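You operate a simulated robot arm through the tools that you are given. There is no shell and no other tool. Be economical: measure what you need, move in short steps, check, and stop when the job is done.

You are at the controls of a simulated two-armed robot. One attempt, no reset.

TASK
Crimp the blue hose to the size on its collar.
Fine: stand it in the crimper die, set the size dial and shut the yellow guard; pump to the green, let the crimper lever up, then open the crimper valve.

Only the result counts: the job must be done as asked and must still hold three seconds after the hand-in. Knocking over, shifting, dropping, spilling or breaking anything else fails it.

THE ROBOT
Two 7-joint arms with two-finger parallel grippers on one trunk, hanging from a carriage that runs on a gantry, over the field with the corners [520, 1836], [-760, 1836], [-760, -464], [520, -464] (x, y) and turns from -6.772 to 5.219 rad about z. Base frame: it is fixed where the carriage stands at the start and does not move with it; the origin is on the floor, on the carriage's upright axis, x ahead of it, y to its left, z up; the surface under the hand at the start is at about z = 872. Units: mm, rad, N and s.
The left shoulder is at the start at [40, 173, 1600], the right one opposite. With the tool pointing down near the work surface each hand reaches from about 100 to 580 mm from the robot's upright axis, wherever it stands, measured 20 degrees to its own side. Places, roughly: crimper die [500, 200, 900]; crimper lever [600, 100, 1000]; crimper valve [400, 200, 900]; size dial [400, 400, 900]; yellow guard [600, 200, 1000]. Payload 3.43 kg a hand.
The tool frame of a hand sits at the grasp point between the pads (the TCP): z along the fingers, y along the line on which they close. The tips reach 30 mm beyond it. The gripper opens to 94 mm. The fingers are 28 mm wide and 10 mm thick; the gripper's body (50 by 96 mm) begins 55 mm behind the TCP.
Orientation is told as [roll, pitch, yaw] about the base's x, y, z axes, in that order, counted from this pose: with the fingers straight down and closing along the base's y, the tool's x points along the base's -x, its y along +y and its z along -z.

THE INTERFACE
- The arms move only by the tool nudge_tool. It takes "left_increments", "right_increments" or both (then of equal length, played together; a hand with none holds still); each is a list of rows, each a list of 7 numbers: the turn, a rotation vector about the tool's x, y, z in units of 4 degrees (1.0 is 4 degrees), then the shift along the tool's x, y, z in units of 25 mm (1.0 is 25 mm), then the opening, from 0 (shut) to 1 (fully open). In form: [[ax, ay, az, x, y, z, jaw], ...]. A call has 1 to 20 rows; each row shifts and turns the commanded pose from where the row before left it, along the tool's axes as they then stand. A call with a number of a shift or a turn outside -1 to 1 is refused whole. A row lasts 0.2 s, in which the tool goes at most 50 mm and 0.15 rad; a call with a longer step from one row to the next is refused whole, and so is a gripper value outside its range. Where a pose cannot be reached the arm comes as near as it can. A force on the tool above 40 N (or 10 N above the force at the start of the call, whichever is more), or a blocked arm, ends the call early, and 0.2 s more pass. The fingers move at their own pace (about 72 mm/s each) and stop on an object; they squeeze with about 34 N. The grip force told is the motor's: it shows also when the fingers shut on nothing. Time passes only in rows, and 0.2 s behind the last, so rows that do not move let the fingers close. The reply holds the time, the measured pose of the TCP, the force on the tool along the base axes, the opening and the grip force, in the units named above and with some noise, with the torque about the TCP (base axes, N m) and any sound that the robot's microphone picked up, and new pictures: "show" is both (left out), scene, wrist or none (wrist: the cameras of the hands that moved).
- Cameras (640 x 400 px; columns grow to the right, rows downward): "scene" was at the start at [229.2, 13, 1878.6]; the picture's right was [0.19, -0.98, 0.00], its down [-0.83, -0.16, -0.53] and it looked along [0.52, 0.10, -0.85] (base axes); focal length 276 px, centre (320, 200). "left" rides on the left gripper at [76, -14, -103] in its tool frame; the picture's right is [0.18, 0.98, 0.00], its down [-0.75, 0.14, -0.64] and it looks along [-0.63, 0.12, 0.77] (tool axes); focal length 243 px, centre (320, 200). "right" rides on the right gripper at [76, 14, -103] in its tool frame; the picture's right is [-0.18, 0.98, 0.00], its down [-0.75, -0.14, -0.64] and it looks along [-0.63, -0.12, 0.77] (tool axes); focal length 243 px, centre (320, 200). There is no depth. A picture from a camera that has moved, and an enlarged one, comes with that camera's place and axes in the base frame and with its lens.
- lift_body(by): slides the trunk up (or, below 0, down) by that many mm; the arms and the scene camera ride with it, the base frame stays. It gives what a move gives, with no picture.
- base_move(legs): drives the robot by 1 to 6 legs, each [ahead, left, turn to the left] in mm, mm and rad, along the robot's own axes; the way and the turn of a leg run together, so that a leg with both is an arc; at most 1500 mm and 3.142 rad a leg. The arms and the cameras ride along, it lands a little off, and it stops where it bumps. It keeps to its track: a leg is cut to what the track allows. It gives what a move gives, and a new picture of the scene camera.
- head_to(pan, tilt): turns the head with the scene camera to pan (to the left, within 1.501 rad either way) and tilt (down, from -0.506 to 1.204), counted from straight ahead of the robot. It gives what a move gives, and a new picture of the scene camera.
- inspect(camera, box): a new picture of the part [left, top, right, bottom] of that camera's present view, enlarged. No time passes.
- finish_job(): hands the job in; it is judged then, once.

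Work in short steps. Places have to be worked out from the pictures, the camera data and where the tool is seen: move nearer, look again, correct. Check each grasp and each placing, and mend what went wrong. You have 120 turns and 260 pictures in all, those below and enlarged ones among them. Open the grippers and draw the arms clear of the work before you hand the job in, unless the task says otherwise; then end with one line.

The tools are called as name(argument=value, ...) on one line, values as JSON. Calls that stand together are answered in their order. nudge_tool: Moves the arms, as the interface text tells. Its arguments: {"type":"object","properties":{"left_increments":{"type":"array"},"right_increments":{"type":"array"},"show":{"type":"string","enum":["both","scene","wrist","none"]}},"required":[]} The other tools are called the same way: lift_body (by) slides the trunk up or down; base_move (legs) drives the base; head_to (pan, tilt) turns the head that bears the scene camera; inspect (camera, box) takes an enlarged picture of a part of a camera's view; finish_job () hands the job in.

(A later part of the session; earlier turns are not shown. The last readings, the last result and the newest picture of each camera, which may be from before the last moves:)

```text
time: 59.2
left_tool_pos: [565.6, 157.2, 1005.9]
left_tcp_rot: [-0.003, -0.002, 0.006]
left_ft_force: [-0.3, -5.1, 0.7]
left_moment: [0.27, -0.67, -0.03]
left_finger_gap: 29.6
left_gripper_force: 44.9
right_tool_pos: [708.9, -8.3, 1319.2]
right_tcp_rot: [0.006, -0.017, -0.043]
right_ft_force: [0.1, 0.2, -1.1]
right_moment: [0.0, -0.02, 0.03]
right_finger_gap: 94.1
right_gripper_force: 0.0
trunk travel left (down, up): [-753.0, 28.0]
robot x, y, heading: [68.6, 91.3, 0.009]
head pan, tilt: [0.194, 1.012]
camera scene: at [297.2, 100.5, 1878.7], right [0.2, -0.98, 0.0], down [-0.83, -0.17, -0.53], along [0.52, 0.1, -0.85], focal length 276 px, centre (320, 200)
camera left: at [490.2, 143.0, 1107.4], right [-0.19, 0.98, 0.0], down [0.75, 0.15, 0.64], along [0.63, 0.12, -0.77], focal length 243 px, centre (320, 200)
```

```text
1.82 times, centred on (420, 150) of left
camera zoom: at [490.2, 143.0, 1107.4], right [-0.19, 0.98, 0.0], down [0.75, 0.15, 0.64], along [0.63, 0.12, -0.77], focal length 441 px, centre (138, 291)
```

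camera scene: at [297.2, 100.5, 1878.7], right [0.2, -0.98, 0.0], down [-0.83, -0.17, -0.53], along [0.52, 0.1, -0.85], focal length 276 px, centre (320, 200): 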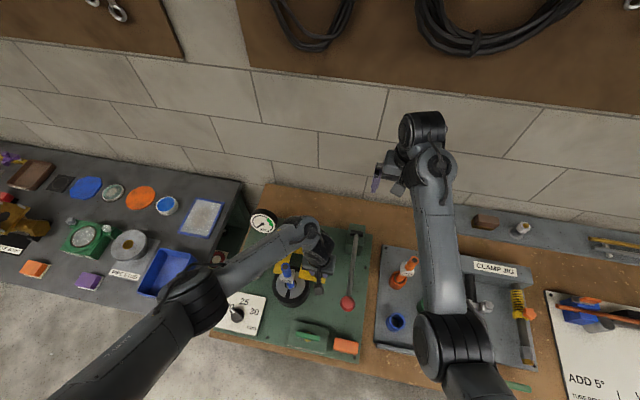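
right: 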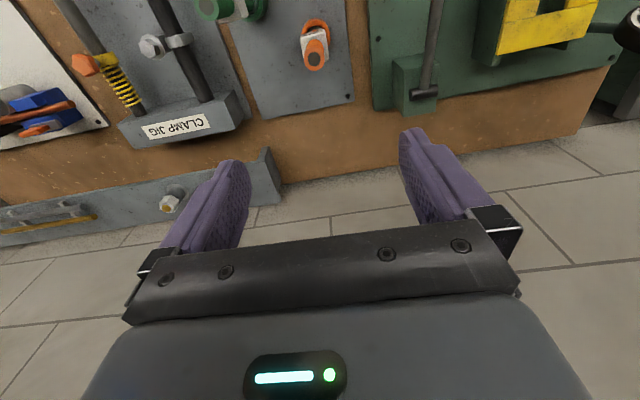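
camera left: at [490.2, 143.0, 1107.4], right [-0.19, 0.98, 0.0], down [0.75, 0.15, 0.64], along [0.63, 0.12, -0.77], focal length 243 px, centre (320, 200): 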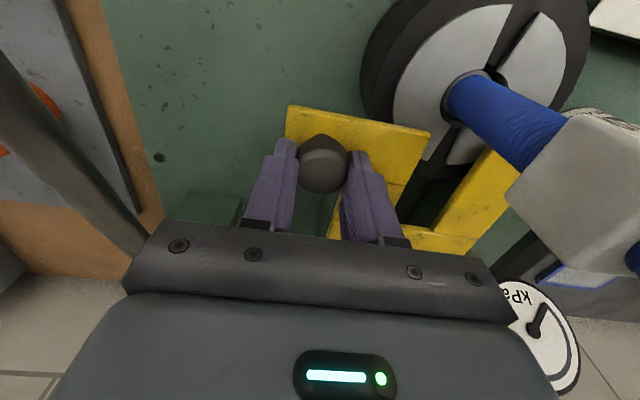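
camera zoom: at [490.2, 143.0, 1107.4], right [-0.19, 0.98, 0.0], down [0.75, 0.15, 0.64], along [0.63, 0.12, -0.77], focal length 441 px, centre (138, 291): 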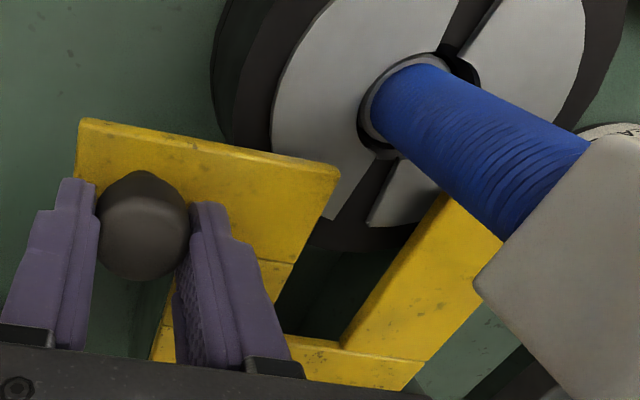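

The forearm could pass close over the hose top on the rest of the stroke. I'll release, raise, and shift the base to the right so that the forearm comes in from the other side.

nudge_tool(left_increments=[[0, 0, 0, 0, 0, 0, 0.5], [0, 0, 0, 0, 0, 0, 0.75], [0, 0, 0, 0, 0, 0, 0.75], [0, 0, 0, 0, 0, -1, 0.75], [0, 0, 0, 0, 0, -1, 0.75], [0, 0, 0, 0, 0, -1, 0.75], [0, 0, 0, 0, 0, -1, 0.75], [0, 0, 0, 0, 0, -1, 0.75], [0, 0, 0, 0, 0, -1, 0.75], [0, 0, 0, 0, 0, -1, 0.75], [0, 0, 0, 0, 0, -1, 0.75], [0, 0, 0, 0, 0, 0, 0.75]], show="none")

base_move(legs=[[30, -165, 0]])

inspect(camera="scene", box=[190, 180, 360, 320])

```text
time: 61.8
left_tool_pos: [566.7, 159.3, 1204.3]
left_tcp_rot: [0.001, -0.001, 0.008]
left_ft_force: [-0.1, -0.4, -0.2]
left_moment: [0.02, 0.0, 0.03]
left_finger_gap: 70.3
left_gripper_force: 0.0
right_tool_pos: [708.7, -7.2, 1319.1]
right_tcp_rot: [0.005, -0.015, -0.043]
right_ft_force: [0.0, 0.0, 0.0]
right_moment: [0.0, -0.05, -0.05]
right_finger_gap: 93.9
right_gripper_force: 0.0
trunk travel left (down, up): [-753.0, 28.0]
robot x, y, heading: [69.1, 81.5, 0.003]
head pan, tilt: [0.194, 1.012]
```

```text
time: 63.3
left_tool_pos: [598.2, -12.0, 1206.4]
left_tcp_rot: [-0.001, -0.001, 0.006]
left_ft_force: [0.2, -0.6, 0.5]
left_moment: [0.01, 0.0, -0.02]
left_finger_gap: 70.7
left_gripper_force: 0.1
right_tool_pos: [740.1, -175.7, 1317.9]
right_tcp_rot: [0.007, -0.016, -0.044]
right_ft_force: [-0.2, -0.3, 0.2]
right_moment: [-0.01, -0.02, -0.06]
right_finger_gap: 94.0
right_gripper_force: 0.0
trunk travel left (down, up): [-753.0, 28.0]
robot x, y, heading: [101.2, -85.7, 0.009]
head pan, tilt: [0.194, 1.012]
camera scene: at [328.6, -68.6, 1878.7], right [0.2, -0.98, 0.0], down [-0.83, -0.17, -0.53], along [0.52, 0.11, -0.85], focal length 276 px, centre (320, 200)
```

scene: 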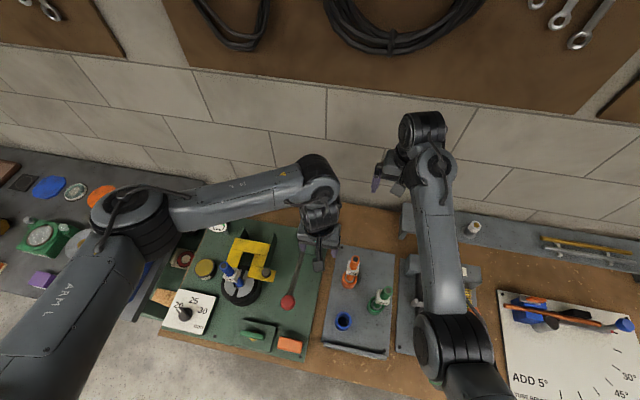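

```text
2.86 times, centred on (275, 250) of scene
camera zoom: at [328.6, -68.6, 1878.7], right [0.2, -0.98, 0.0], down [-0.83, -0.17, -0.53], along [0.52, 0.11, -0.85], focal length 787 px, centre (449, 57)
```

zoom: 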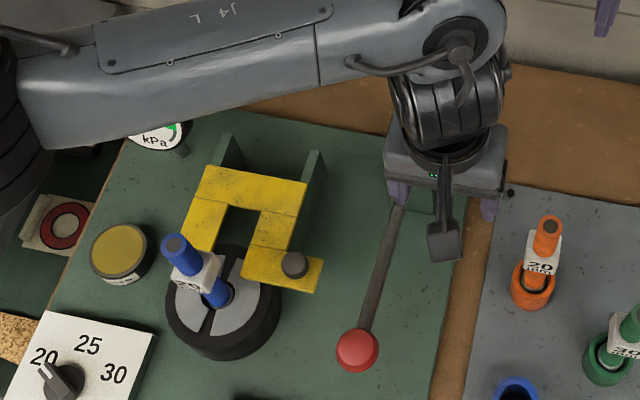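

The guard rides on two green rails. I'm moving the hand back over the knob from this base position, and I'll then judge the forearm clearance.

nudge_tool(left_increments=[[0, 0, 0, 0.16, 0.85, 0, 0.75], [0, 0, 0, 0.16, 0.85, 0, 0.75], [0, 0, 0, 0.16, 0.85, 0, 0.75], [0, 0, 0, 0.16, 0.85, 0, 0.75], [0, 0, 0, 0.16, 0.85, 0, 0.75], [0, 0, 0, 0.16, 0.85, 0, 0.75], [0, 0, 0, 0.16, 0.85, 0, 0.75], [0, 0, 0, 0.16, 0.85, 0, 0.75], [0, 0, 0, 0, 0, 1, 0.75], [0, 0, 0, 0, 0, 1, 0.75], [0, 0, 0, 0, 0, 1, 0.75], [0, 0, 0, 0, 0, 1, 0.75], [0, 0, 0, 0, 0, 0, 0.75]], show="both")

inspect(camera="scene", box=[190, 180, 360, 320])

```text
time: 66.1
left_tool_pos: [564.9, 158.2, 1104.6]
left_tcp_rot: [0.0, 0.0, 0.008]
left_ft_force: [0.1, 0.5, 0.8]
left_moment: [0.01, 0.0, 0.01]
left_finger_gap: 70.5
left_gripper_force: 0.1
right_tool_pos: [740.0, -176.4, 1319.1]
right_tcp_rot: [0.004, -0.016, -0.045]
right_ft_force: [0.2, -0.5, -0.6]
right_moment: [0.03, 0.03, -0.02]
right_finger_gap: 93.8
right_gripper_force: 0.1
trunk travel left (down, up): [-753.0, 28.0]
robot x, y, heading: [98.8, -83.5, 0.01]
head pan, tilt: [0.194, 1.012]
camera scene: at [328.6, -68.6, 1878.6], right [0.2, -0.98, 0.0], down [-0.83, -0.17, -0.53], along [0.52, 0.11, -0.85], focal length 276 px, centre (320, 200)
camera left: at [489.2, 143.0, 1207.1], right [-0.19, 0.98, 0.0], down [0.75, 0.15, 0.64], along [0.63, 0.12, -0.77], focal length 243 px, centre (320, 200)
```

scene: 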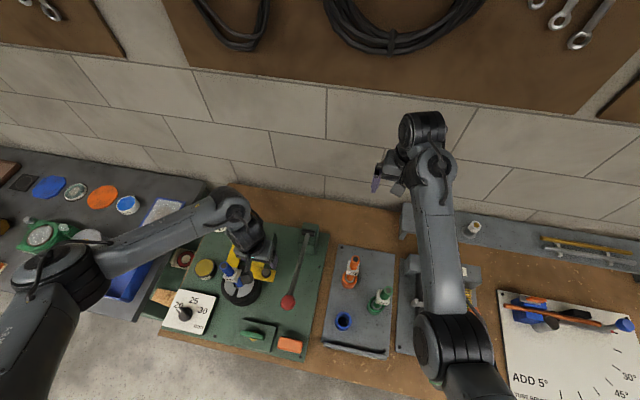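
left: 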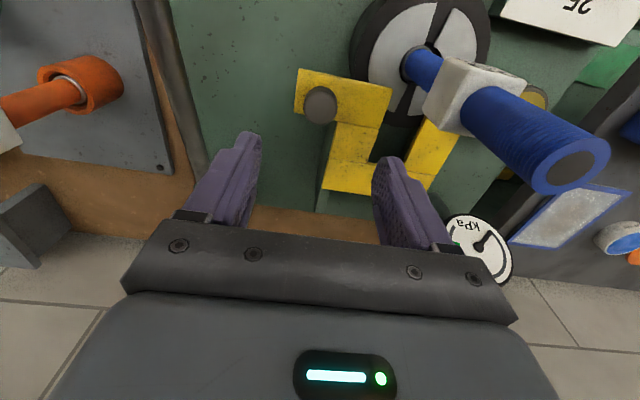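

```text
2.86 times, centred on (275, 250) of scene
camera zoom: at [328.6, -68.6, 1878.6], right [0.2, -0.98, 0.0], down [-0.83, -0.17, -0.53], along [0.52, 0.11, -0.85], focal length 787 px, centre (449, 57)
```

zoom: 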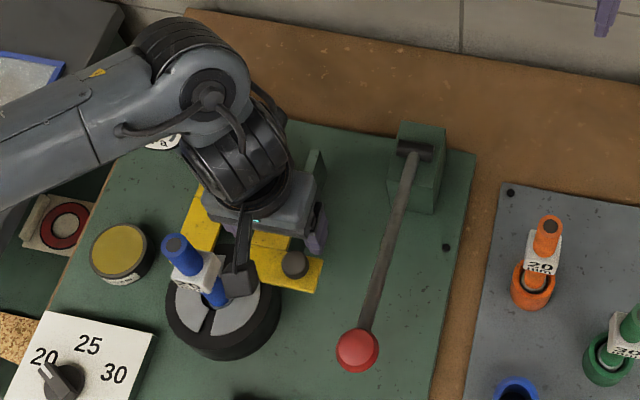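

The wrist joint sits about 275 mm above the TCP, so the forearm easily clears the hose. I'm descending and re-gripping the knob.

nudge_tool(left_increments=[[0, 0, 0, 0, 0, 1, 0.75], [0, 0, 0, 0, 0, 1, 0.75], [0, 0, 0, 0, 0, 1, 0.75], [0, 0, 0, 0, 0, 1, 0.75], [0, 0, 0, 0, 0, 0, 0.75], [0, 0, 0, 0, 0, 0, 0.3], [0, 0, 0, 0, 0, 0, 0], [0, 0, 0, 0, 0, 0, 0], [0, 0, 0, 0, 0, 0, 0]], show="none")

inspect(camera="left", box=[200, 60, 440, 260])

```text
time: 68.1
left_tool_pos: [565.2, 158.7, 1004.2]
left_tcp_rot: [0.0, 0.0, 0.007]
left_ft_force: [0.9, -1.5, -3.8]
left_moment: [0.23, -0.25, -0.08]
left_finger_gap: 29.7
left_gripper_force: 45.1
right_tool_pos: [739.6, -177.0, 1319.7]
right_tcp_rot: [0.004, -0.016, -0.043]
right_ft_force: [-0.1, 0.3, 0.6]
right_moment: [0.0, -0.03, -0.02]
right_finger_gap: 94.3
right_gripper_force: 0.0
trunk travel left (down, up): [-753.0, 28.0]
robot x, y, heading: [103.4, -81.7, 0.006]
head pan, tilt: [0.194, 1.012]
```

```text
2.00 times, centred on (320, 160) of left
camera zoom: at [490.2, 142.7, 1107.4], right [-0.19, 0.98, 0.0], down [0.75, 0.15, 0.64], along [0.63, 0.12, -0.77], focal length 485 px, centre (320, 280)
```

zoom: 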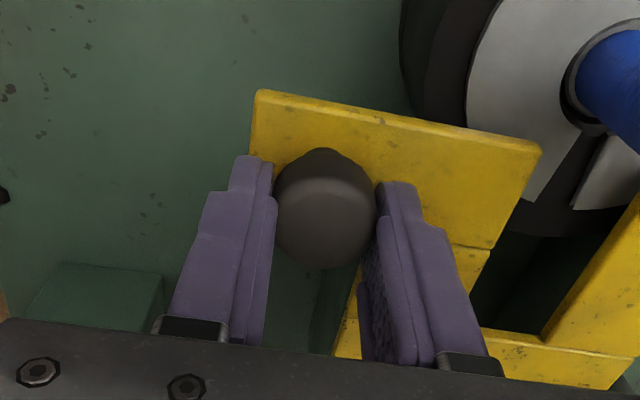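

The knob is gripped again. I'm pulling another 45 mm while watching the force.

nudge_tool(left_increments=[[0, 0, 0, 0.3, 0, 0, 0], [0, 0, 0, 0.3, 0, 0, 0], [0, 0, 0, 0.3, 0, 0, 0], [0, 0, 0, 0.3, 0, 0, 0], [0, 0, 0, 0.3, 0, 0, 0], [0, 0, 0, 0.3, 0, 0, 0], [0, 0, 0, 0, 0, 0, 0]], show="wrist")

inspect(camera="scene", box=[190, 180, 360, 320])

```text
time: 69.7
left_tool_pos: [520.1, 157.3, 1003.9]
left_tcp_rot: [0.002, 0.0, 0.006]
left_ft_force: [0.9, 4.0, -12.1]
left_moment: [-0.33, -0.74, -0.19]
left_finger_gap: 29.9
left_gripper_force: 45.6
right_tool_pos: [739.9, -175.7, 1319.5]
right_tcp_rot: [0.008, -0.016, -0.045]
right_ft_force: [-0.4, 1.1, -0.3]
right_moment: [0.02, 0.02, -0.01]
right_finger_gap: 93.9
right_gripper_force: 0.1
trunk travel left (down, up): [-753.0, 28.0]
robot x, y, heading: [99.6, -83.8, 0.007]
head pan, tilt: [0.194, 1.012]
camera left: at [443.8, 142.5, 1107.5], right [-0.19, 0.98, 0.0], down [0.75, 0.15, 0.64], along [0.63, 0.12, -0.77], focal length 243 px, centre (320, 200)
```

left: 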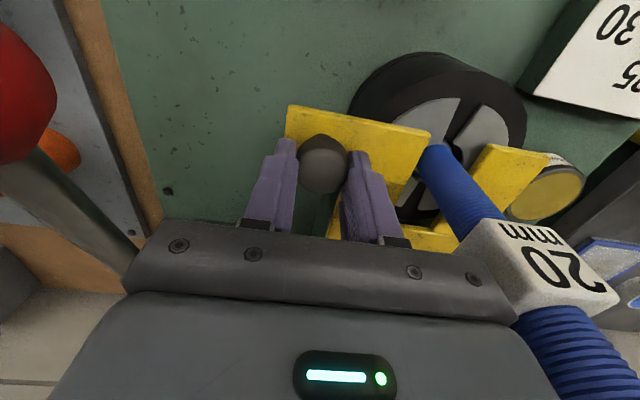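

```text
2.86 times, centred on (275, 250) of scene
camera zoom: at [328.4, -68.5, 1878.4], right [0.2, -0.98, 0.0], down [-0.83, -0.17, -0.53], along [0.52, 0.11, -0.85], focal length 787 px, centre (449, 57)
```

zoom: 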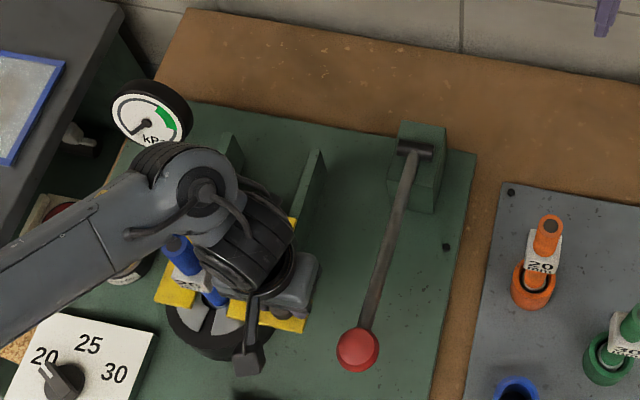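

It's still sliding freely. I'll keep pulling until it meets its stop.

nudge_tool(left_increments=[[0, 0, 0, 0.2, 0, 0, 0], [0, 0, 0, 0.2, 0, 0, 0], [0, 0, 0, 0.2, 0, 0, 0], [0, 0, 0, 0.2, 0, 0, 0], [0, 0, 0, 0, 0, 0, 0]], show="wrist")

```text
time: 70.9
left_tool_pos: [498.4, 156.6, 1004.9]
left_tcp_rot: [0.001, 0.001, 0.007]
left_ft_force: [-0.1, 7.4, -16.4]
left_moment: [-0.12, -0.03, 0.07]
left_finger_gap: 29.6
left_gripper_force: 45.4
right_tool_pos: [740.0, -175.3, 1318.5]
right_tcp_rot: [0.008, -0.018, -0.041]
right_ft_force: [0.6, 0.1, -0.1]
right_moment: [0.01, 0.01, -0.04]
right_finger_gap: 93.9
right_gripper_force: 0.0
trunk travel left (down, up): [-753.0, 28.0]
robot x, y, heading: [99.8, -86.4, 0.003]
head pan, tilt: [0.194, 1.012]
camera left: at [422.8, 142.5, 1107.6], right [-0.19, 0.98, 0.0], down [0.75, 0.15, 0.64], along [0.63, 0.12, -0.77], focal length 243 px, centre (320, 200)
```

left: 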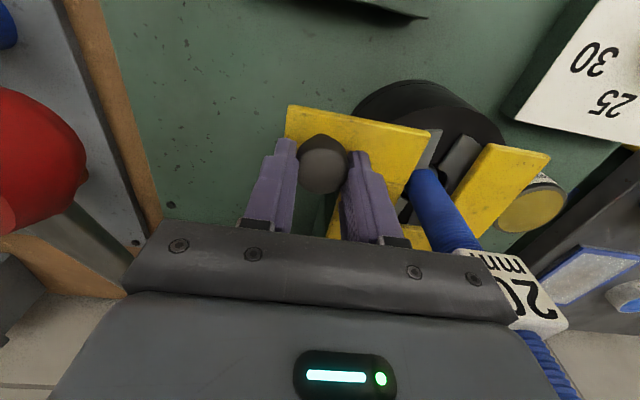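

It's still sliding, with a slight side load. I'm easing that and continuing to the stop.

nudge_tool(left_increments=[[0, 0, 0, 0.1, 0.06, 0.08, 0], [0, 0, 0, 0.2, 0, 0, 0], [0, 0, 0, 0.2, 0, 0, 0], [0, 0, 0, 0.2, 0, 0, 0], [0, 0, 0, 0.2, 0, 0, 0], [0, 0, 0, 0, 0, 0, 0]], show="wrist")

inspect(camera="scene", box=[190, 180, 360, 320])

```text
time: 72.3
left_tool_pos: [481.7, 157.8, 1004.5]
left_tcp_rot: [-0.001, -0.008, 0.009]
left_ft_force: [15.8, -5.4, -2.1]
left_moment: [0.04, -0.71, 0.06]
left_finger_gap: 29.4
left_gripper_force: 44.5
right_tool_pos: [742.0, -177.3, 1320.9]
right_tcp_rot: [0.006, -0.019, -0.044]
right_ft_force: [0.2, 0.1, 0.0]
right_moment: [0.0, -0.03, 0.01]
right_finger_gap: 93.8
right_gripper_force: 0.0
trunk travel left (down, up): [-753.0, 28.0]
robot x, y, heading: [97.7, -84.3, 0.005]
head pan, tilt: [0.194, 1.012]
camera left: at [406.4, 142.7, 1107.1], right [-0.19, 0.98, 0.0], down [0.75, 0.15, 0.65], along [0.64, 0.12, -0.76], focal length 243 px, centre (320, 200)
```

left: 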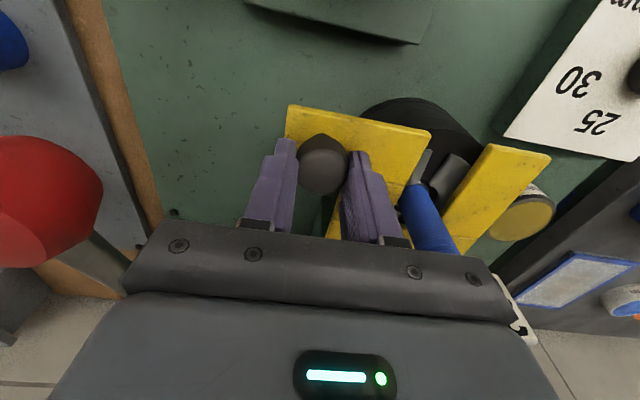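

```text
2.86 times, centred on (275, 250) of scene
camera zoom: at [329.6, -69.1, 1878.9], right [0.2, -0.98, 0.0], down [-0.83, -0.17, -0.53], along [0.52, 0.11, -0.85], focal length 787 px, centre (449, 57)
```

zoom: 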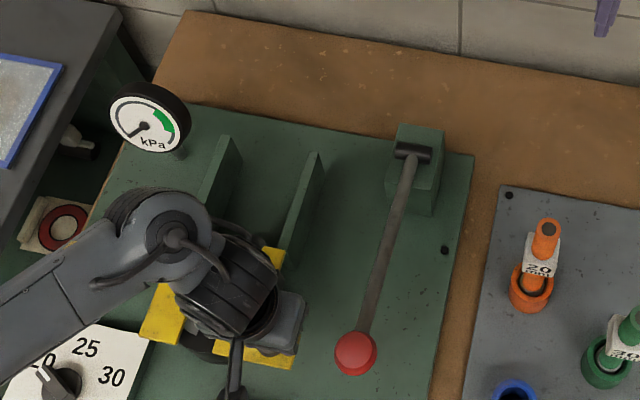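

The force rises at x of about 482, so this is probably the end stop. One more small pull to confirm.

nudge_tool(left_increments=[[0, 0, 0, 0.2, 0, 0, 0], [0, 0, 0, 0.2, 0, 0, 0], [0, 0, 0, 0, 0, 0, 0]], show="none")

inspect(camera="left", box=[280, 60, 560, 280])

```text
time: 73.1
left_tool_pos: [474.9, 157.3, 1006.4]
left_tcp_rot: [-0.002, -0.01, 0.01]
left_ft_force: [27.7, -6.3, 4.0]
left_moment: [-0.03, -0.58, -0.02]
left_finger_gap: 29.6
left_gripper_force: 45.2
right_tool_pos: [744.8, -177.1, 1322.0]
right_tcp_rot: [0.003, -0.021, -0.043]
right_ft_force: [0.2, -0.8, -0.2]
right_moment: [0.01, 0.03, -0.03]
right_finger_gap: 93.8
right_gripper_force: 0.0
trunk travel left (down, up): [-753.0, 28.0]
robot x, y, heading: [96.1, -83.9, 0.007]
head pan, tilt: [0.194, 1.012]
```

```text
1.82 times, centred on (420, 170) of left
camera zoom: at [398.2, 142.7, 1108.2], right [-0.19, 0.98, 0.0], down [0.75, 0.15, 0.65], along [0.64, 0.12, -0.76], focal length 441 px, centre (138, 254)
```

zoom: 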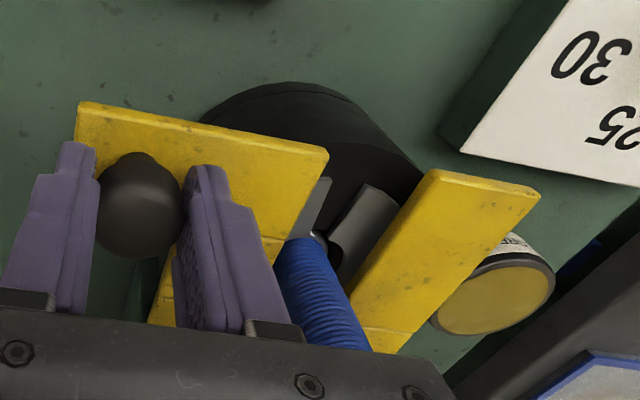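

The knob slipped about 6 mm in the grip, so the guard is at its stop. I'll ease off, release and rise to inspect.

nudge_tool(left_increments=[[0.1, 0.1, 0, -0.3, 0, 0, 0], [0, 0, 0, 0, 0, 0, 0.4], [0, 0, 0, 0, 0, 0, 0.75], [0, 0, 0, 0, 0, -1, 0.75], [0, 0, 0, 0, 0, -1, 0.75], [0, 0, 0, 0, 0, -1, 0.75], [0, 0, 0, 0, 0, -1, 0.75], [0, 0, 0, 0, 0, -1, 0.75], [0, 0, 0, 0, 0, -1, 0.75], [0, 0, 0, 0, 0, -1, 0.75], [0, 0, 0, 0, 0, -1, 0.75], [0, 0, 0, 0.5, -0.9, 0, 0.75], [0, 0, 0, 0.5, -0.9, 0, 0.75], [0, 0, 0, 0.5, -0.9, 0, 0.75], [0, 0, 0, 0.5, -0.9, 0, 0.75], [0, 0, 0, 0, 0, 0, 0.75]], show="none")

inspect(camera="scene", box=[170, 180, 340, 360])

inspect(camera="left", box=[180, 0, 640, 240])

```text
time: 76.5
left_tool_pos: [427.6, 71.5, 1204.3]
left_tcp_rot: [-0.011, 0.007, 0.004]
left_ft_force: [-0.7, 0.1, -0.6]
left_moment: [0.0, 0.05, -0.02]
left_finger_gap: 70.6
left_gripper_force: 0.1
right_tool_pos: [738.7, -176.8, 1318.5]
right_tcp_rot: [0.005, -0.015, -0.043]
right_ft_force: [-0.6, 0.6, 0.3]
right_moment: [0.04, -0.01, -0.01]
right_finger_gap: 94.1
right_gripper_force: 0.1
trunk travel left (down, up): [-753.0, 28.0]
robot x, y, heading: [104.2, -83.4, 0.007]
head pan, tilt: [0.194, 1.012]
```

```text
2.22 times, centred on (255, 270) of scene
camera zoom: at [328.6, -68.6, 1878.7], right [0.2, -0.98, 0.0], down [-0.83, -0.17, -0.53], along [0.52, 0.11, -0.85], focal length 612 px, centre (464, 44)
```

zoom: 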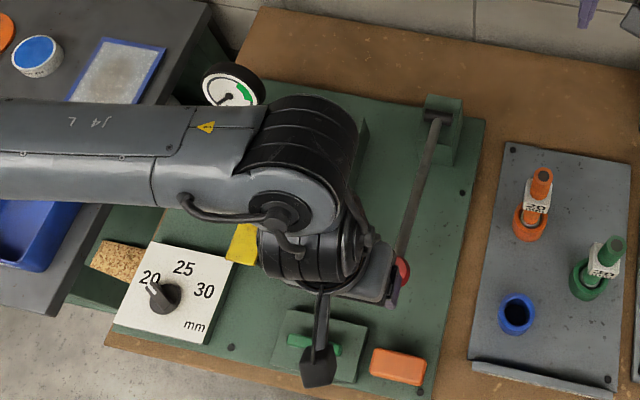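

```text
1.39 times, centred on (410, 120) of left
camera zoom: at [353.4, 57.5, 1307.1], right [-0.19, 0.98, -0.01], down [0.76, 0.15, 0.63], along [0.62, 0.11, -0.77], focal length 338 px, centre (195, 311)
```

zoom: 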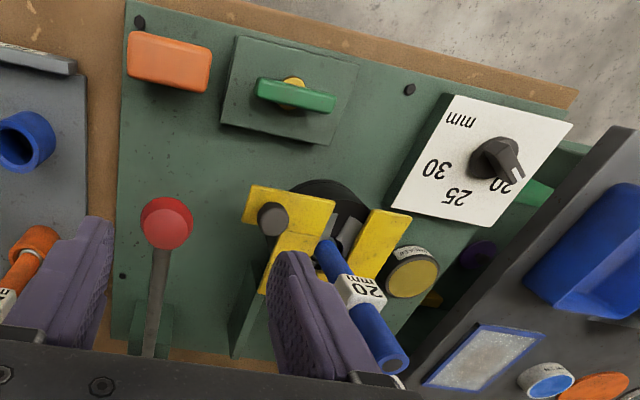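

The guard is fully over the die with the hose in its slot. Next is the pump lever: the ball is at about (472, 55, 1066). I'm moving over it and descending part-way.

nudge_tool(left_increments=[[-0.15, -0.1, 0, -0.6, -0.22, 0, 0.9], [0, 0, 0, -0.6, -0.22, 0, 0.9], [0, 0, 0, -0.6, -0.22, 0, 0.9], [0, 0, 0, 0, 0, 0.8, 0.9], [0, 0, 0, 0, 0, 0.8, 0.9], [0, 0, 0, 0, 0, 0.8, 0.9], [0, 0, 0, 0, 0, 0, 0.9]], show="both")

inspect(camera="left", box=[200, 40, 440, 240])

```text
time: 78.1
left_tool_pos: [472.0, 53.9, 1142.0]
left_tcp_rot: [0.003, -0.001, 0.007]
left_ft_force: [-0.6, -0.6, -0.5]
left_moment: [-0.02, -0.03, 0.01]
left_finger_gap: 84.6
left_gripper_force: 0.1
right_tool_pos: [739.8, -176.9, 1317.5]
right_tcp_rot: [0.006, -0.016, -0.046]
right_ft_force: [-0.1, 0.4, -0.1]
right_moment: [-0.02, -0.01, 0.0]
right_finger_gap: 94.3
right_gripper_force: 0.0
trunk travel left (down, up): [-753.0, 28.0]
robot x, y, heading: [99.7, -83.3, 0.012]
head pan, tilt: [0.194, 1.012]
camera scene: at [328.6, -68.6, 1878.6], right [0.2, -0.98, 0.0], down [-0.83, -0.17, -0.53], along [0.52, 0.11, -0.85], focal length 276 px, centre (320, 200)
camera left: at [395.7, 38.1, 1245.6], right [-0.19, 0.98, 0.0], down [0.75, 0.14, 0.64], along [0.63, 0.13, -0.77], focal length 243 px, centre (320, 200)
```

scene: 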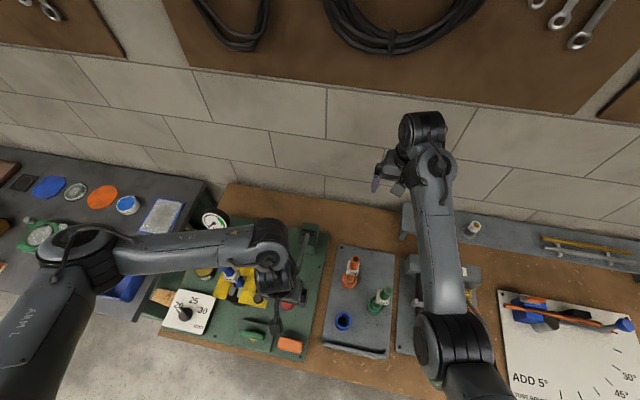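
left: 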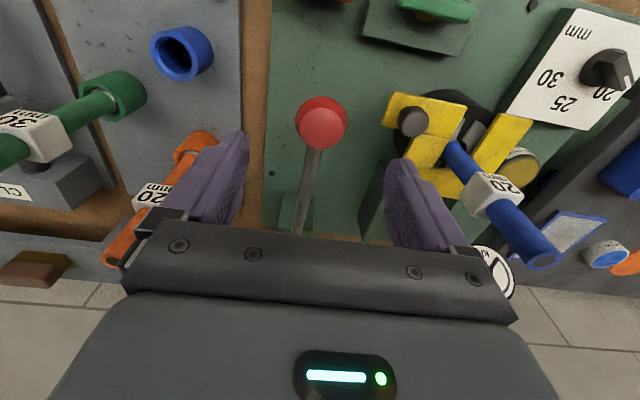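

```text
2.00 times, centred on (320, 140) of left
camera zoom: at [395.7, 38.1, 1245.6], right [-0.19, 0.98, 0.0], down [0.75, 0.14, 0.64], along [0.63, 0.13, -0.77], focal length 485 px, centre (320, 320)
```

zoom: 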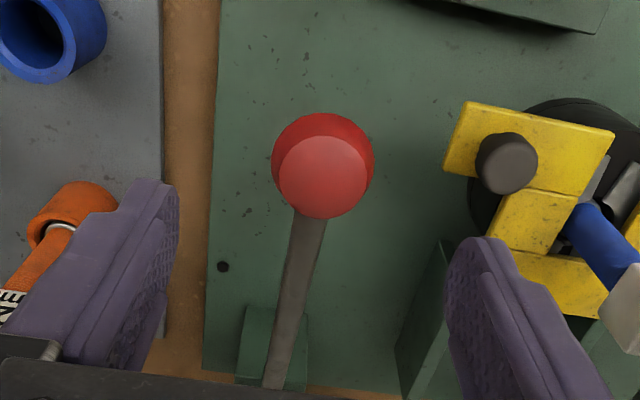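

The ball centre is at about (472, 55, 1056). I'm descending around it and gripping.

nudge_tool(left_increments=[[0, 0, 0, 0, 0.04, 0.8, 0.9], [0, 0, 0, 0, 0, 0.8, 0.9], [0, 0, 0, 0, 0, 0.8, 0.9], [0, 0, 0, 0, 0, 0.8, 0.9], [0, 0, 0, 0, 0, 0, 0.9], [0, 0, 0, 0, 0, 0, 0.3], [0, 0, 0, 0, 0, 0, 0], [0, 0, 0, 0, 0, 0, 0]], show="wrist")

```text
time: 79.9
left_tool_pos: [470.9, 56.1, 1062.3]
left_tcp_rot: [0.005, -0.001, 0.006]
left_ft_force: [0.7, 3.7, -1.4]
left_moment: [-0.4, 0.23, 0.02]
left_finger_gap: 40.9
left_gripper_force: 45.0
right_tool_pos: [739.5, -175.1, 1318.9]
right_tcp_rot: [0.005, -0.015, -0.043]
right_ft_force: [1.0, 0.0, -0.5]
right_moment: [-0.01, 0.02, -0.02]
right_finger_gap: 94.0
right_gripper_force: 0.0
trunk travel left (down, up): [-753.0, 28.0]
robot x, y, heading: [101.1, -85.7, 0.014]
head pan, tilt: [0.194, 1.012]
camera left: at [396.0, 40.1, 1164.9], right [-0.19, 0.98, 0.0], down [0.75, 0.14, 0.64], along [0.63, 0.13, -0.77], focal length 243 px, centre (320, 200)
```

left: 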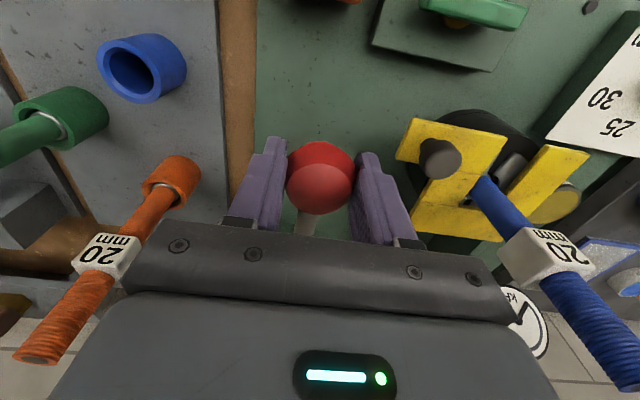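

The ball is gripped. I'm pushing the lever down about 60 mm along its arc.

nudge_tool(left_increments=[[0, 0, 0, 0.06, 0, 0.5, 0], [0, 0, 0, 0.04, 0, 0.5, 0], [0, 0, 0, 0.02, 0, 0.5, 0], [0, 0, 0, 0, 0, 0.5, 0], [0, 0, 0, 0, 0, 0.4, 0], [0, 0, 0, 0, 0, 0, 0]], show="both")

```text
time: 81.3
left_tool_pos: [466.9, 55.9, 1002.8]
left_tcp_rot: [0.003, 0.003, 0.006]
left_ft_force: [-11.4, -2.9, 6.9]
left_moment: [-0.46, -0.79, -0.15]
left_finger_gap: 40.3
left_gripper_force: 45.2
right_tool_pos: [739.6, -176.1, 1318.3]
right_tcp_rot: [0.004, -0.016, -0.044]
right_ft_force: [0.1, 0.7, 0.2]
right_moment: [-0.02, 0.02, -0.02]
right_finger_gap: 93.9
right_gripper_force: 0.0
trunk travel left (down, up): [-753.0, 28.0]
robot x, y, heading: [100.4, -84.4, 0.01]
head pan, tilt: [0.194, 1.012]
camera scene: at [328.1, -68.8, 1878.3], right [0.2, -0.98, 0.0], down [-0.83, -0.17, -0.53], along [0.52, 0.11, -0.85], focal length 276 px, centre (320, 200)
camera left: at [391.9, 40.5, 1105.4], right [-0.19, 0.98, 0.0], down [0.75, 0.14, 0.64], along [0.63, 0.12, -0.77], focal length 243 px, centre (320, 200)
```

scene: 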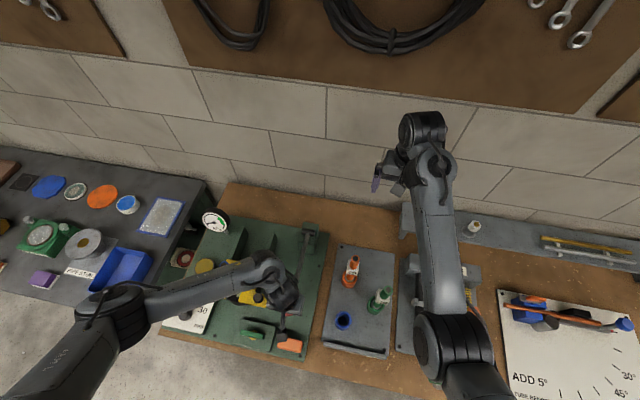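
left: 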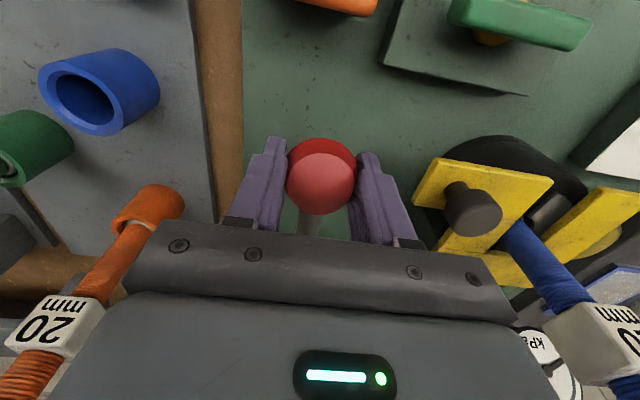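

I'm checking the gauge.

inspect(camera="scene", box=[190, 200, 240, 245])

```text
8.89 times, centred on (215, 222) of scene
camera zoom: at [328.1, -68.8, 1878.3], right [0.2, -0.98, 0.0], down [-0.83, -0.17, -0.53], along [0.52, 0.11, -0.85], focal length 2449 px, centre (1253, 0)
```

zoom: 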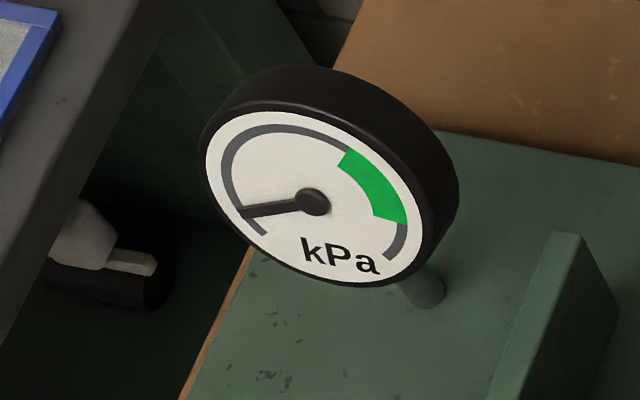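

The needle has just begun to move. I'm pushing further down, following the arc.

nudge_tool(left_increments=[[0, 0, 0, 0.04, 0, 0.4, 0], [0, 0, 0, 0, 0, 0.4, 0], [0, 0, 0, -0.04, 0, 0.4, 0], [0, 0, 0, -0.08, 0, 0.4, 0], [0, 0, 0, 0, 0, 0, 0]], show="none")

inspect(camera="scene", box=[190, 200, 240, 245])

```text
time: 82.5
left_tool_pos: [467.9, 54.2, 962.5]
left_tcp_rot: [0.003, 0.003, 0.003]
left_ft_force: [-16.1, -5.8, 4.8]
left_moment: [-0.44, -0.91, -0.26]
left_finger_gap: 41.0
left_gripper_force: 44.6
right_tool_pos: [738.0, -176.3, 1317.9]
right_tcp_rot: [0.005, -0.014, -0.044]
right_ft_force: [-0.9, 0.1, 0.6]
right_moment: [0.03, -0.01, -0.01]
right_finger_gap: 93.9
right_gripper_force: 0.1
trunk travel left (down, up): [-753.0, 28.0]
robot x, y, heading: [99.0, -86.5, 0.009]
head pan, tilt: [0.194, 1.012]
```

```text
8.89 times, centred on (215, 222) of scene
camera zoom: at [327.8, -68.9, 1878.2], right [0.2, -0.98, 0.0], down [-0.83, -0.17, -0.53], along [0.52, 0.11, -0.85], focal length 2449 px, centre (1253, 0)
```

zoom: 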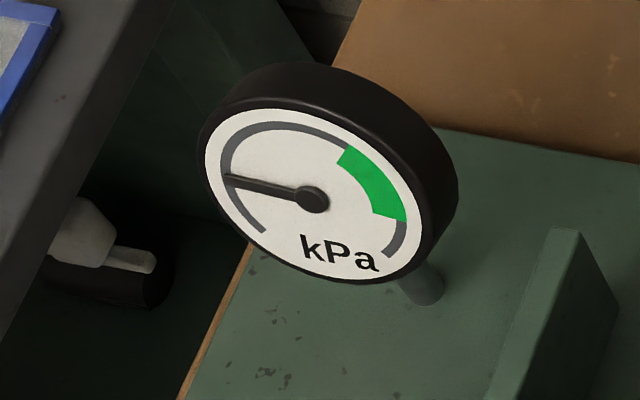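

The pressure rises with the stroke. I'm going down another 25 mm, easing in x.

nudge_tool(left_increments=[[0, 0, 0, 0.08, -0.04, 0.3, 0], [0, 0, 0, 0, 0, 0.35, 0], [0, 0, 0, -0.06, 0, 0.35, 0], [0, 0, 0, 0, 0, 0, 0]], show="wrist")

inspect(camera="scene", box=[190, 200, 240, 245])

```text
time: 83.5
left_tool_pos: [469.9, 55.1, 940.0]
left_tcp_rot: [0.006, 0.0, 0.008]
left_ft_force: [-8.9, -1.3, 5.0]
left_moment: [-0.41, -1.1, -0.09]
left_finger_gap: 40.8
left_gripper_force: 45.2
right_tool_pos: [739.1, -174.4, 1318.2]
right_tcp_rot: [0.005, -0.015, -0.043]
right_ft_force: [-0.5, -0.6, 0.1]
right_moment: [-0.01, 0.03, 0.01]
right_finger_gap: 94.1
right_gripper_force: 0.1
trunk travel left (down, up): [-753.0, 28.0]
robot x, y, heading: [100.1, -83.9, 0.004]
head pan, tilt: [0.194, 1.012]
camera left: at [394.8, 40.1, 1041.9], right [-0.19, 0.98, 0.0], down [0.75, 0.14, 0.64], along [0.63, 0.13, -0.77], focal length 243 px, centre (320, 200)
```

left: 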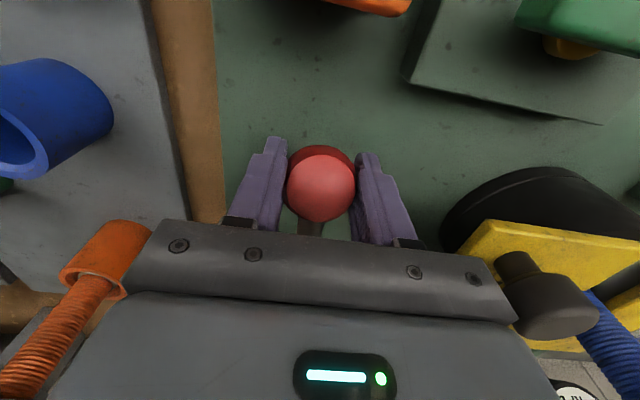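

```text
8.89 times, centred on (215, 222) of scene
camera zoom: at [328.3, -68.6, 1878.4], right [0.2, -0.98, 0.0], down [-0.83, -0.17, -0.53], along [0.52, 0.11, -0.85], focal length 2449 px, centre (1253, 0)
```

zoom: 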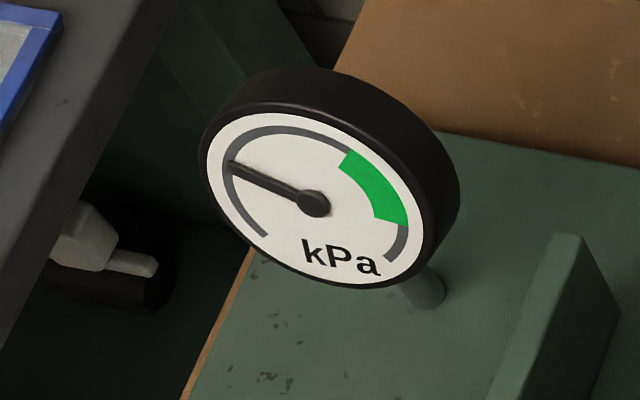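

Now I'm raising the lever back along the arc and checking whether the pressure holds.

nudge_tool(left_increments=[[0, 0, 0, 0.06, 0, -0.5, 0], [0, 0, 0, 0.06, 0, -0.5, 0], [0, 0, 0, 0.04, 0, -0.5, 0], [0, 0, 0, 0.02, 0, -0.5, 0], [0, 0, 0, 0, 0, -0.5, 0], [0, 0, 0, 0, 0, -0.5, 0], [0, 0, 0, -0.03, 0, -0.5, 0], [0, 0, 0, -0.05, 0, -0.5, 0], [0, 0, 0, -0.05, 0, -0.5, 0], [0, 0, 0, -0.05, 0, -0.35, 0], [0, 0, 0, 0, 0, 0, 0]], show="none")

inspect(camera="scene", box=[190, 200, 240, 245])

```text
time: 85.9
left_tool_pos: [471.2, 55.7, 1062.1]
left_tcp_rot: [0.007, -0.003, 0.008]
left_ft_force: [17.8, 0.1, -30.2]
left_moment: [-0.48, 0.18, 0.01]
left_finger_gap: 40.9
left_gripper_force: 45.2
right_tool_pos: [741.4, -176.0, 1319.5]
right_tcp_rot: [0.004, -0.019, -0.044]
right_ft_force: [0.6, 0.3, 0.0]
right_moment: [-0.04, 0.0, 0.03]
right_finger_gap: 93.8
right_gripper_force: 0.0
trunk travel left (down, up): [-753.0, 28.0]
robot x, y, heading: [100.4, -83.8, 0.007]
head pan, tilt: [0.194, 1.012]
```

```text
8.89 times, centred on (215, 222) of scene
camera zoom: at [329.1, -68.8, 1878.6], right [0.2, -0.98, 0.0], down [-0.83, -0.17, -0.53], along [0.52, 0.11, -0.85], focal length 2449 px, centre (1253, 0)
```

zoom: 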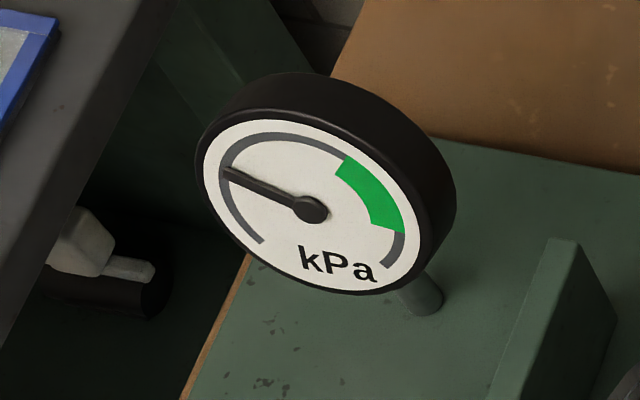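

The pressure holds. I'm making a second full stroke down and back up.

nudge_tool(left_increments=[[0, 0, 0, 0.06, 0, 0.4, 0], [0, 0, 0, 0.06, 0, 0.5, 0], [0, 0, 0, 0.04, 0, 0.5, 0], [0, 0, 0, 0.03, 0, 0.5, 0], [0, 0, 0, 0, 0, 0.5, 0], [0, 0, 0, 0, 0, 0.5, 0], [0, 0, 0, -0.02, 0, 0.5, 0], [0, 0, 0, -0.04, 0, 0.5, 0], [0, 0, 0, -0.05, 0, 0.5, 0], [0, 0, 0, -0.05, 0, 0.5, 0], [0, 0, 0, 0, 0, 0, 0]], show="none")

inspect(camera="scene", box=[190, 200, 240, 245])

```text
time: 88.3
left_tool_pos: [469.3, 54.7, 938.7]
left_tcp_rot: [0.003, -0.001, 0.007]
left_ft_force: [1.3, 1.5, 7.8]
left_moment: [-0.57, -1.14, -0.2]
left_finger_gap: 40.7
left_gripper_force: 44.7
right_tool_pos: [740.4, -176.2, 1319.6]
right_tcp_rot: [0.007, -0.019, -0.044]
right_ft_force: [-0.3, 0.1, -0.2]
right_moment: [-0.03, 0.0, -0.01]
right_finger_gap: 94.2
right_gripper_force: 0.2
trunk travel left (down, up): [-753.0, 28.0]
robot x, y, heading: [98.2, -81.6, 0.006]
head pan, tilt: [0.194, 1.012]
```

```text
8.89 times, centred on (215, 222) of scene
camera zoom: at [328.9, -68.5, 1878.8], right [0.2, -0.98, 0.0], down [-0.83, -0.17, -0.53], along [0.52, 0.11, -0.85], focal length 2449 px, centre (1253, 0)
```

zoom: 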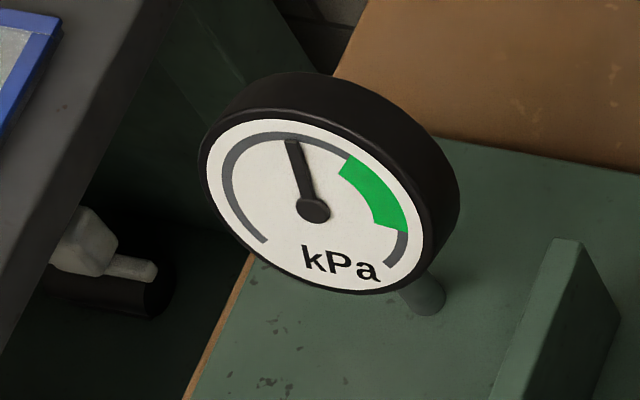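

The needle is near top centre. I'm raising the lever for a third stroke.

nudge_tool(left_increments=[[0, 0, 0, 0.06, 0, -0.5, 0], [0, 0, 0, 0.06, 0, -0.5, 0], [0, 0, 0, 0.04, 0, -0.5, 0], [0, 0, 0, 0.02, 0, -0.5, 0], [0, 0, 0, 0, 0, -0.5, 0], [0, 0, 0, 0, 0, -0.5, 0], [0, 0, 0, -0.03, 0, -0.5, 0], [0, 0, 0, -0.05, 0, -0.5, 0], [0, 0, 0, -0.05, 0, -0.5, 0], [0, 0, 0, -0.05, 0, -0.35, 0], [0, 0, 0, 0, 0, 0, 0]], show="none")

nudge_tool(left_increments=[[0, 0, 0, 0.06, 0, 0.4, 0], [0, 0, 0, 0.06, 0, 0.5, 0], [0, 0, 0, 0.04, 0, 0.5, 0], [0, 0, 0, 0.03, 0, 0.5, 0], [0, 0, 0, 0, 0, 0.5, 0], [0, 0, 0, 0, 0, 0.5, 0], [0, 0, 0, -0.02, 0, 0.5, 0], [0, 0, 0, 0, 0, 0, 0]], show="none")

inspect(camera="scene", box=[190, 200, 240, 245])

```text
time: 90.7
left_tool_pos: [472.2, 57.3, 1059.6]
left_tcp_rot: [0.008, -0.004, 0.01]
left_ft_force: [19.0, 12.0, -29.5]
left_moment: [-0.59, 0.18, 0.09]
left_finger_gap: 40.9
left_gripper_force: 45.4
left hand out of reach, approached as far as the arm can: row 8
right_tool_pos: [742.5, -175.1, 1318.7]
right_tcp_rot: [0.007, -0.017, -0.043]
right_ft_force: [0.2, -0.3, -0.1]
right_moment: [0.03, 0.02, -0.03]
right_finger_gap: 93.8
right_gripper_force: 0.0
trunk travel left (down, up): [-753.0, 28.0]
robot x, y, heading: [98.2, -85.2, 0.007]
head pan, tilt: [0.194, 1.012]
```

```text
time: 92.5
left_tool_pos: [466.7, 56.9, 975.7]
left_tcp_rot: [0.003, 0.0, 0.007]
left_ft_force: [-2.9, 2.8, 5.6]
left_moment: [-0.43, -1.04, -0.1]
left_finger_gap: 40.6
left_gripper_force: 45.0
right_tool_pos: [740.4, -175.3, 1318.9]
right_tcp_rot: [0.008, -0.015, -0.043]
right_ft_force: [-0.4, 0.3, -0.7]
right_moment: [0.01, 0.01, 0.02]
right_finger_gap: 94.3
right_gripper_force: 0.1
trunk travel left (down, up): [-753.0, 28.0]
robot x, y, heading: [99.8, -83.5, 0.012]
head pan, tilt: [0.194, 1.012]
```

```text
8.89 times, centred on (215, 222) of scene
camera zoom: at [328.6, -68.6, 1878.6], right [0.2, -0.98, 0.0], down [-0.83, -0.17, -0.53], along [0.52, 0.11, -0.85], focal length 2449 px, centre (1253, 0)
```

zoom: 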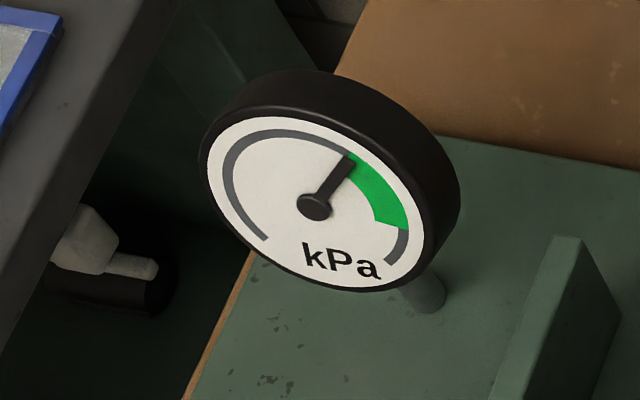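

The needle is at the edge of green. Another 30 mm should put it mid-band.

nudge_tool(left_increments=[[0, 0, 0, -0.04, 0, 0.4, 0], [0, 0, 0, -0.05, 0, 0.4, 0], [0, 0, 0, -0.05, 0, 0.4, 0], [0, 0, 0, 0, 0, 0, 0]], show="none")

inspect(camera="scene", box=[190, 200, 240, 245])

```text
time: 93.5
left_tool_pos: [468.1, 56.0, 942.8]
left_tcp_rot: [0.003, 0.0, 0.007]
left_ft_force: [-1.9, 1.0, 5.6]
left_moment: [-0.75, -0.98, -0.27]
left_finger_gap: 40.9
left_gripper_force: 45.0
right_tool_pos: [740.5, -176.2, 1318.7]
right_tcp_rot: [0.007, -0.016, -0.044]
right_ft_force: [0.1, -0.2, 1.4]
right_moment: [-0.04, 0.0, 0.0]
right_finger_gap: 93.8
right_gripper_force: 0.0
trunk travel left (down, up): [-753.0, 28.0]
robot x, y, heading: [99.8, -84.3, 0.009]
head pan, tilt: [0.194, 1.012]
```

```text
8.89 times, centred on (215, 222) of scene
camera zoom: at [328.6, -68.6, 1878.6], right [0.2, -0.98, 0.0], down [-0.83, -0.17, -0.53], along [0.52, 0.11, -0.85], focal length 2449 px, centre (1253, 0)
```

zoom: 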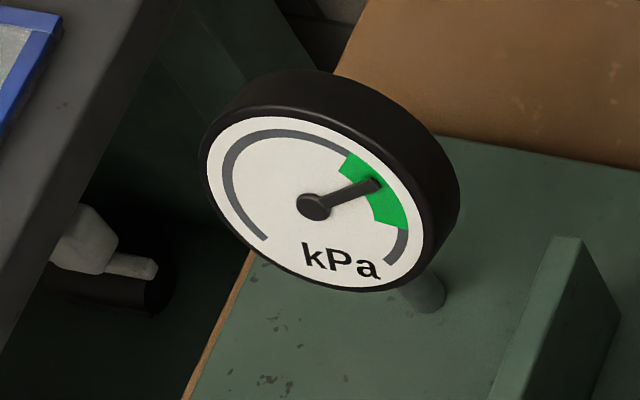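

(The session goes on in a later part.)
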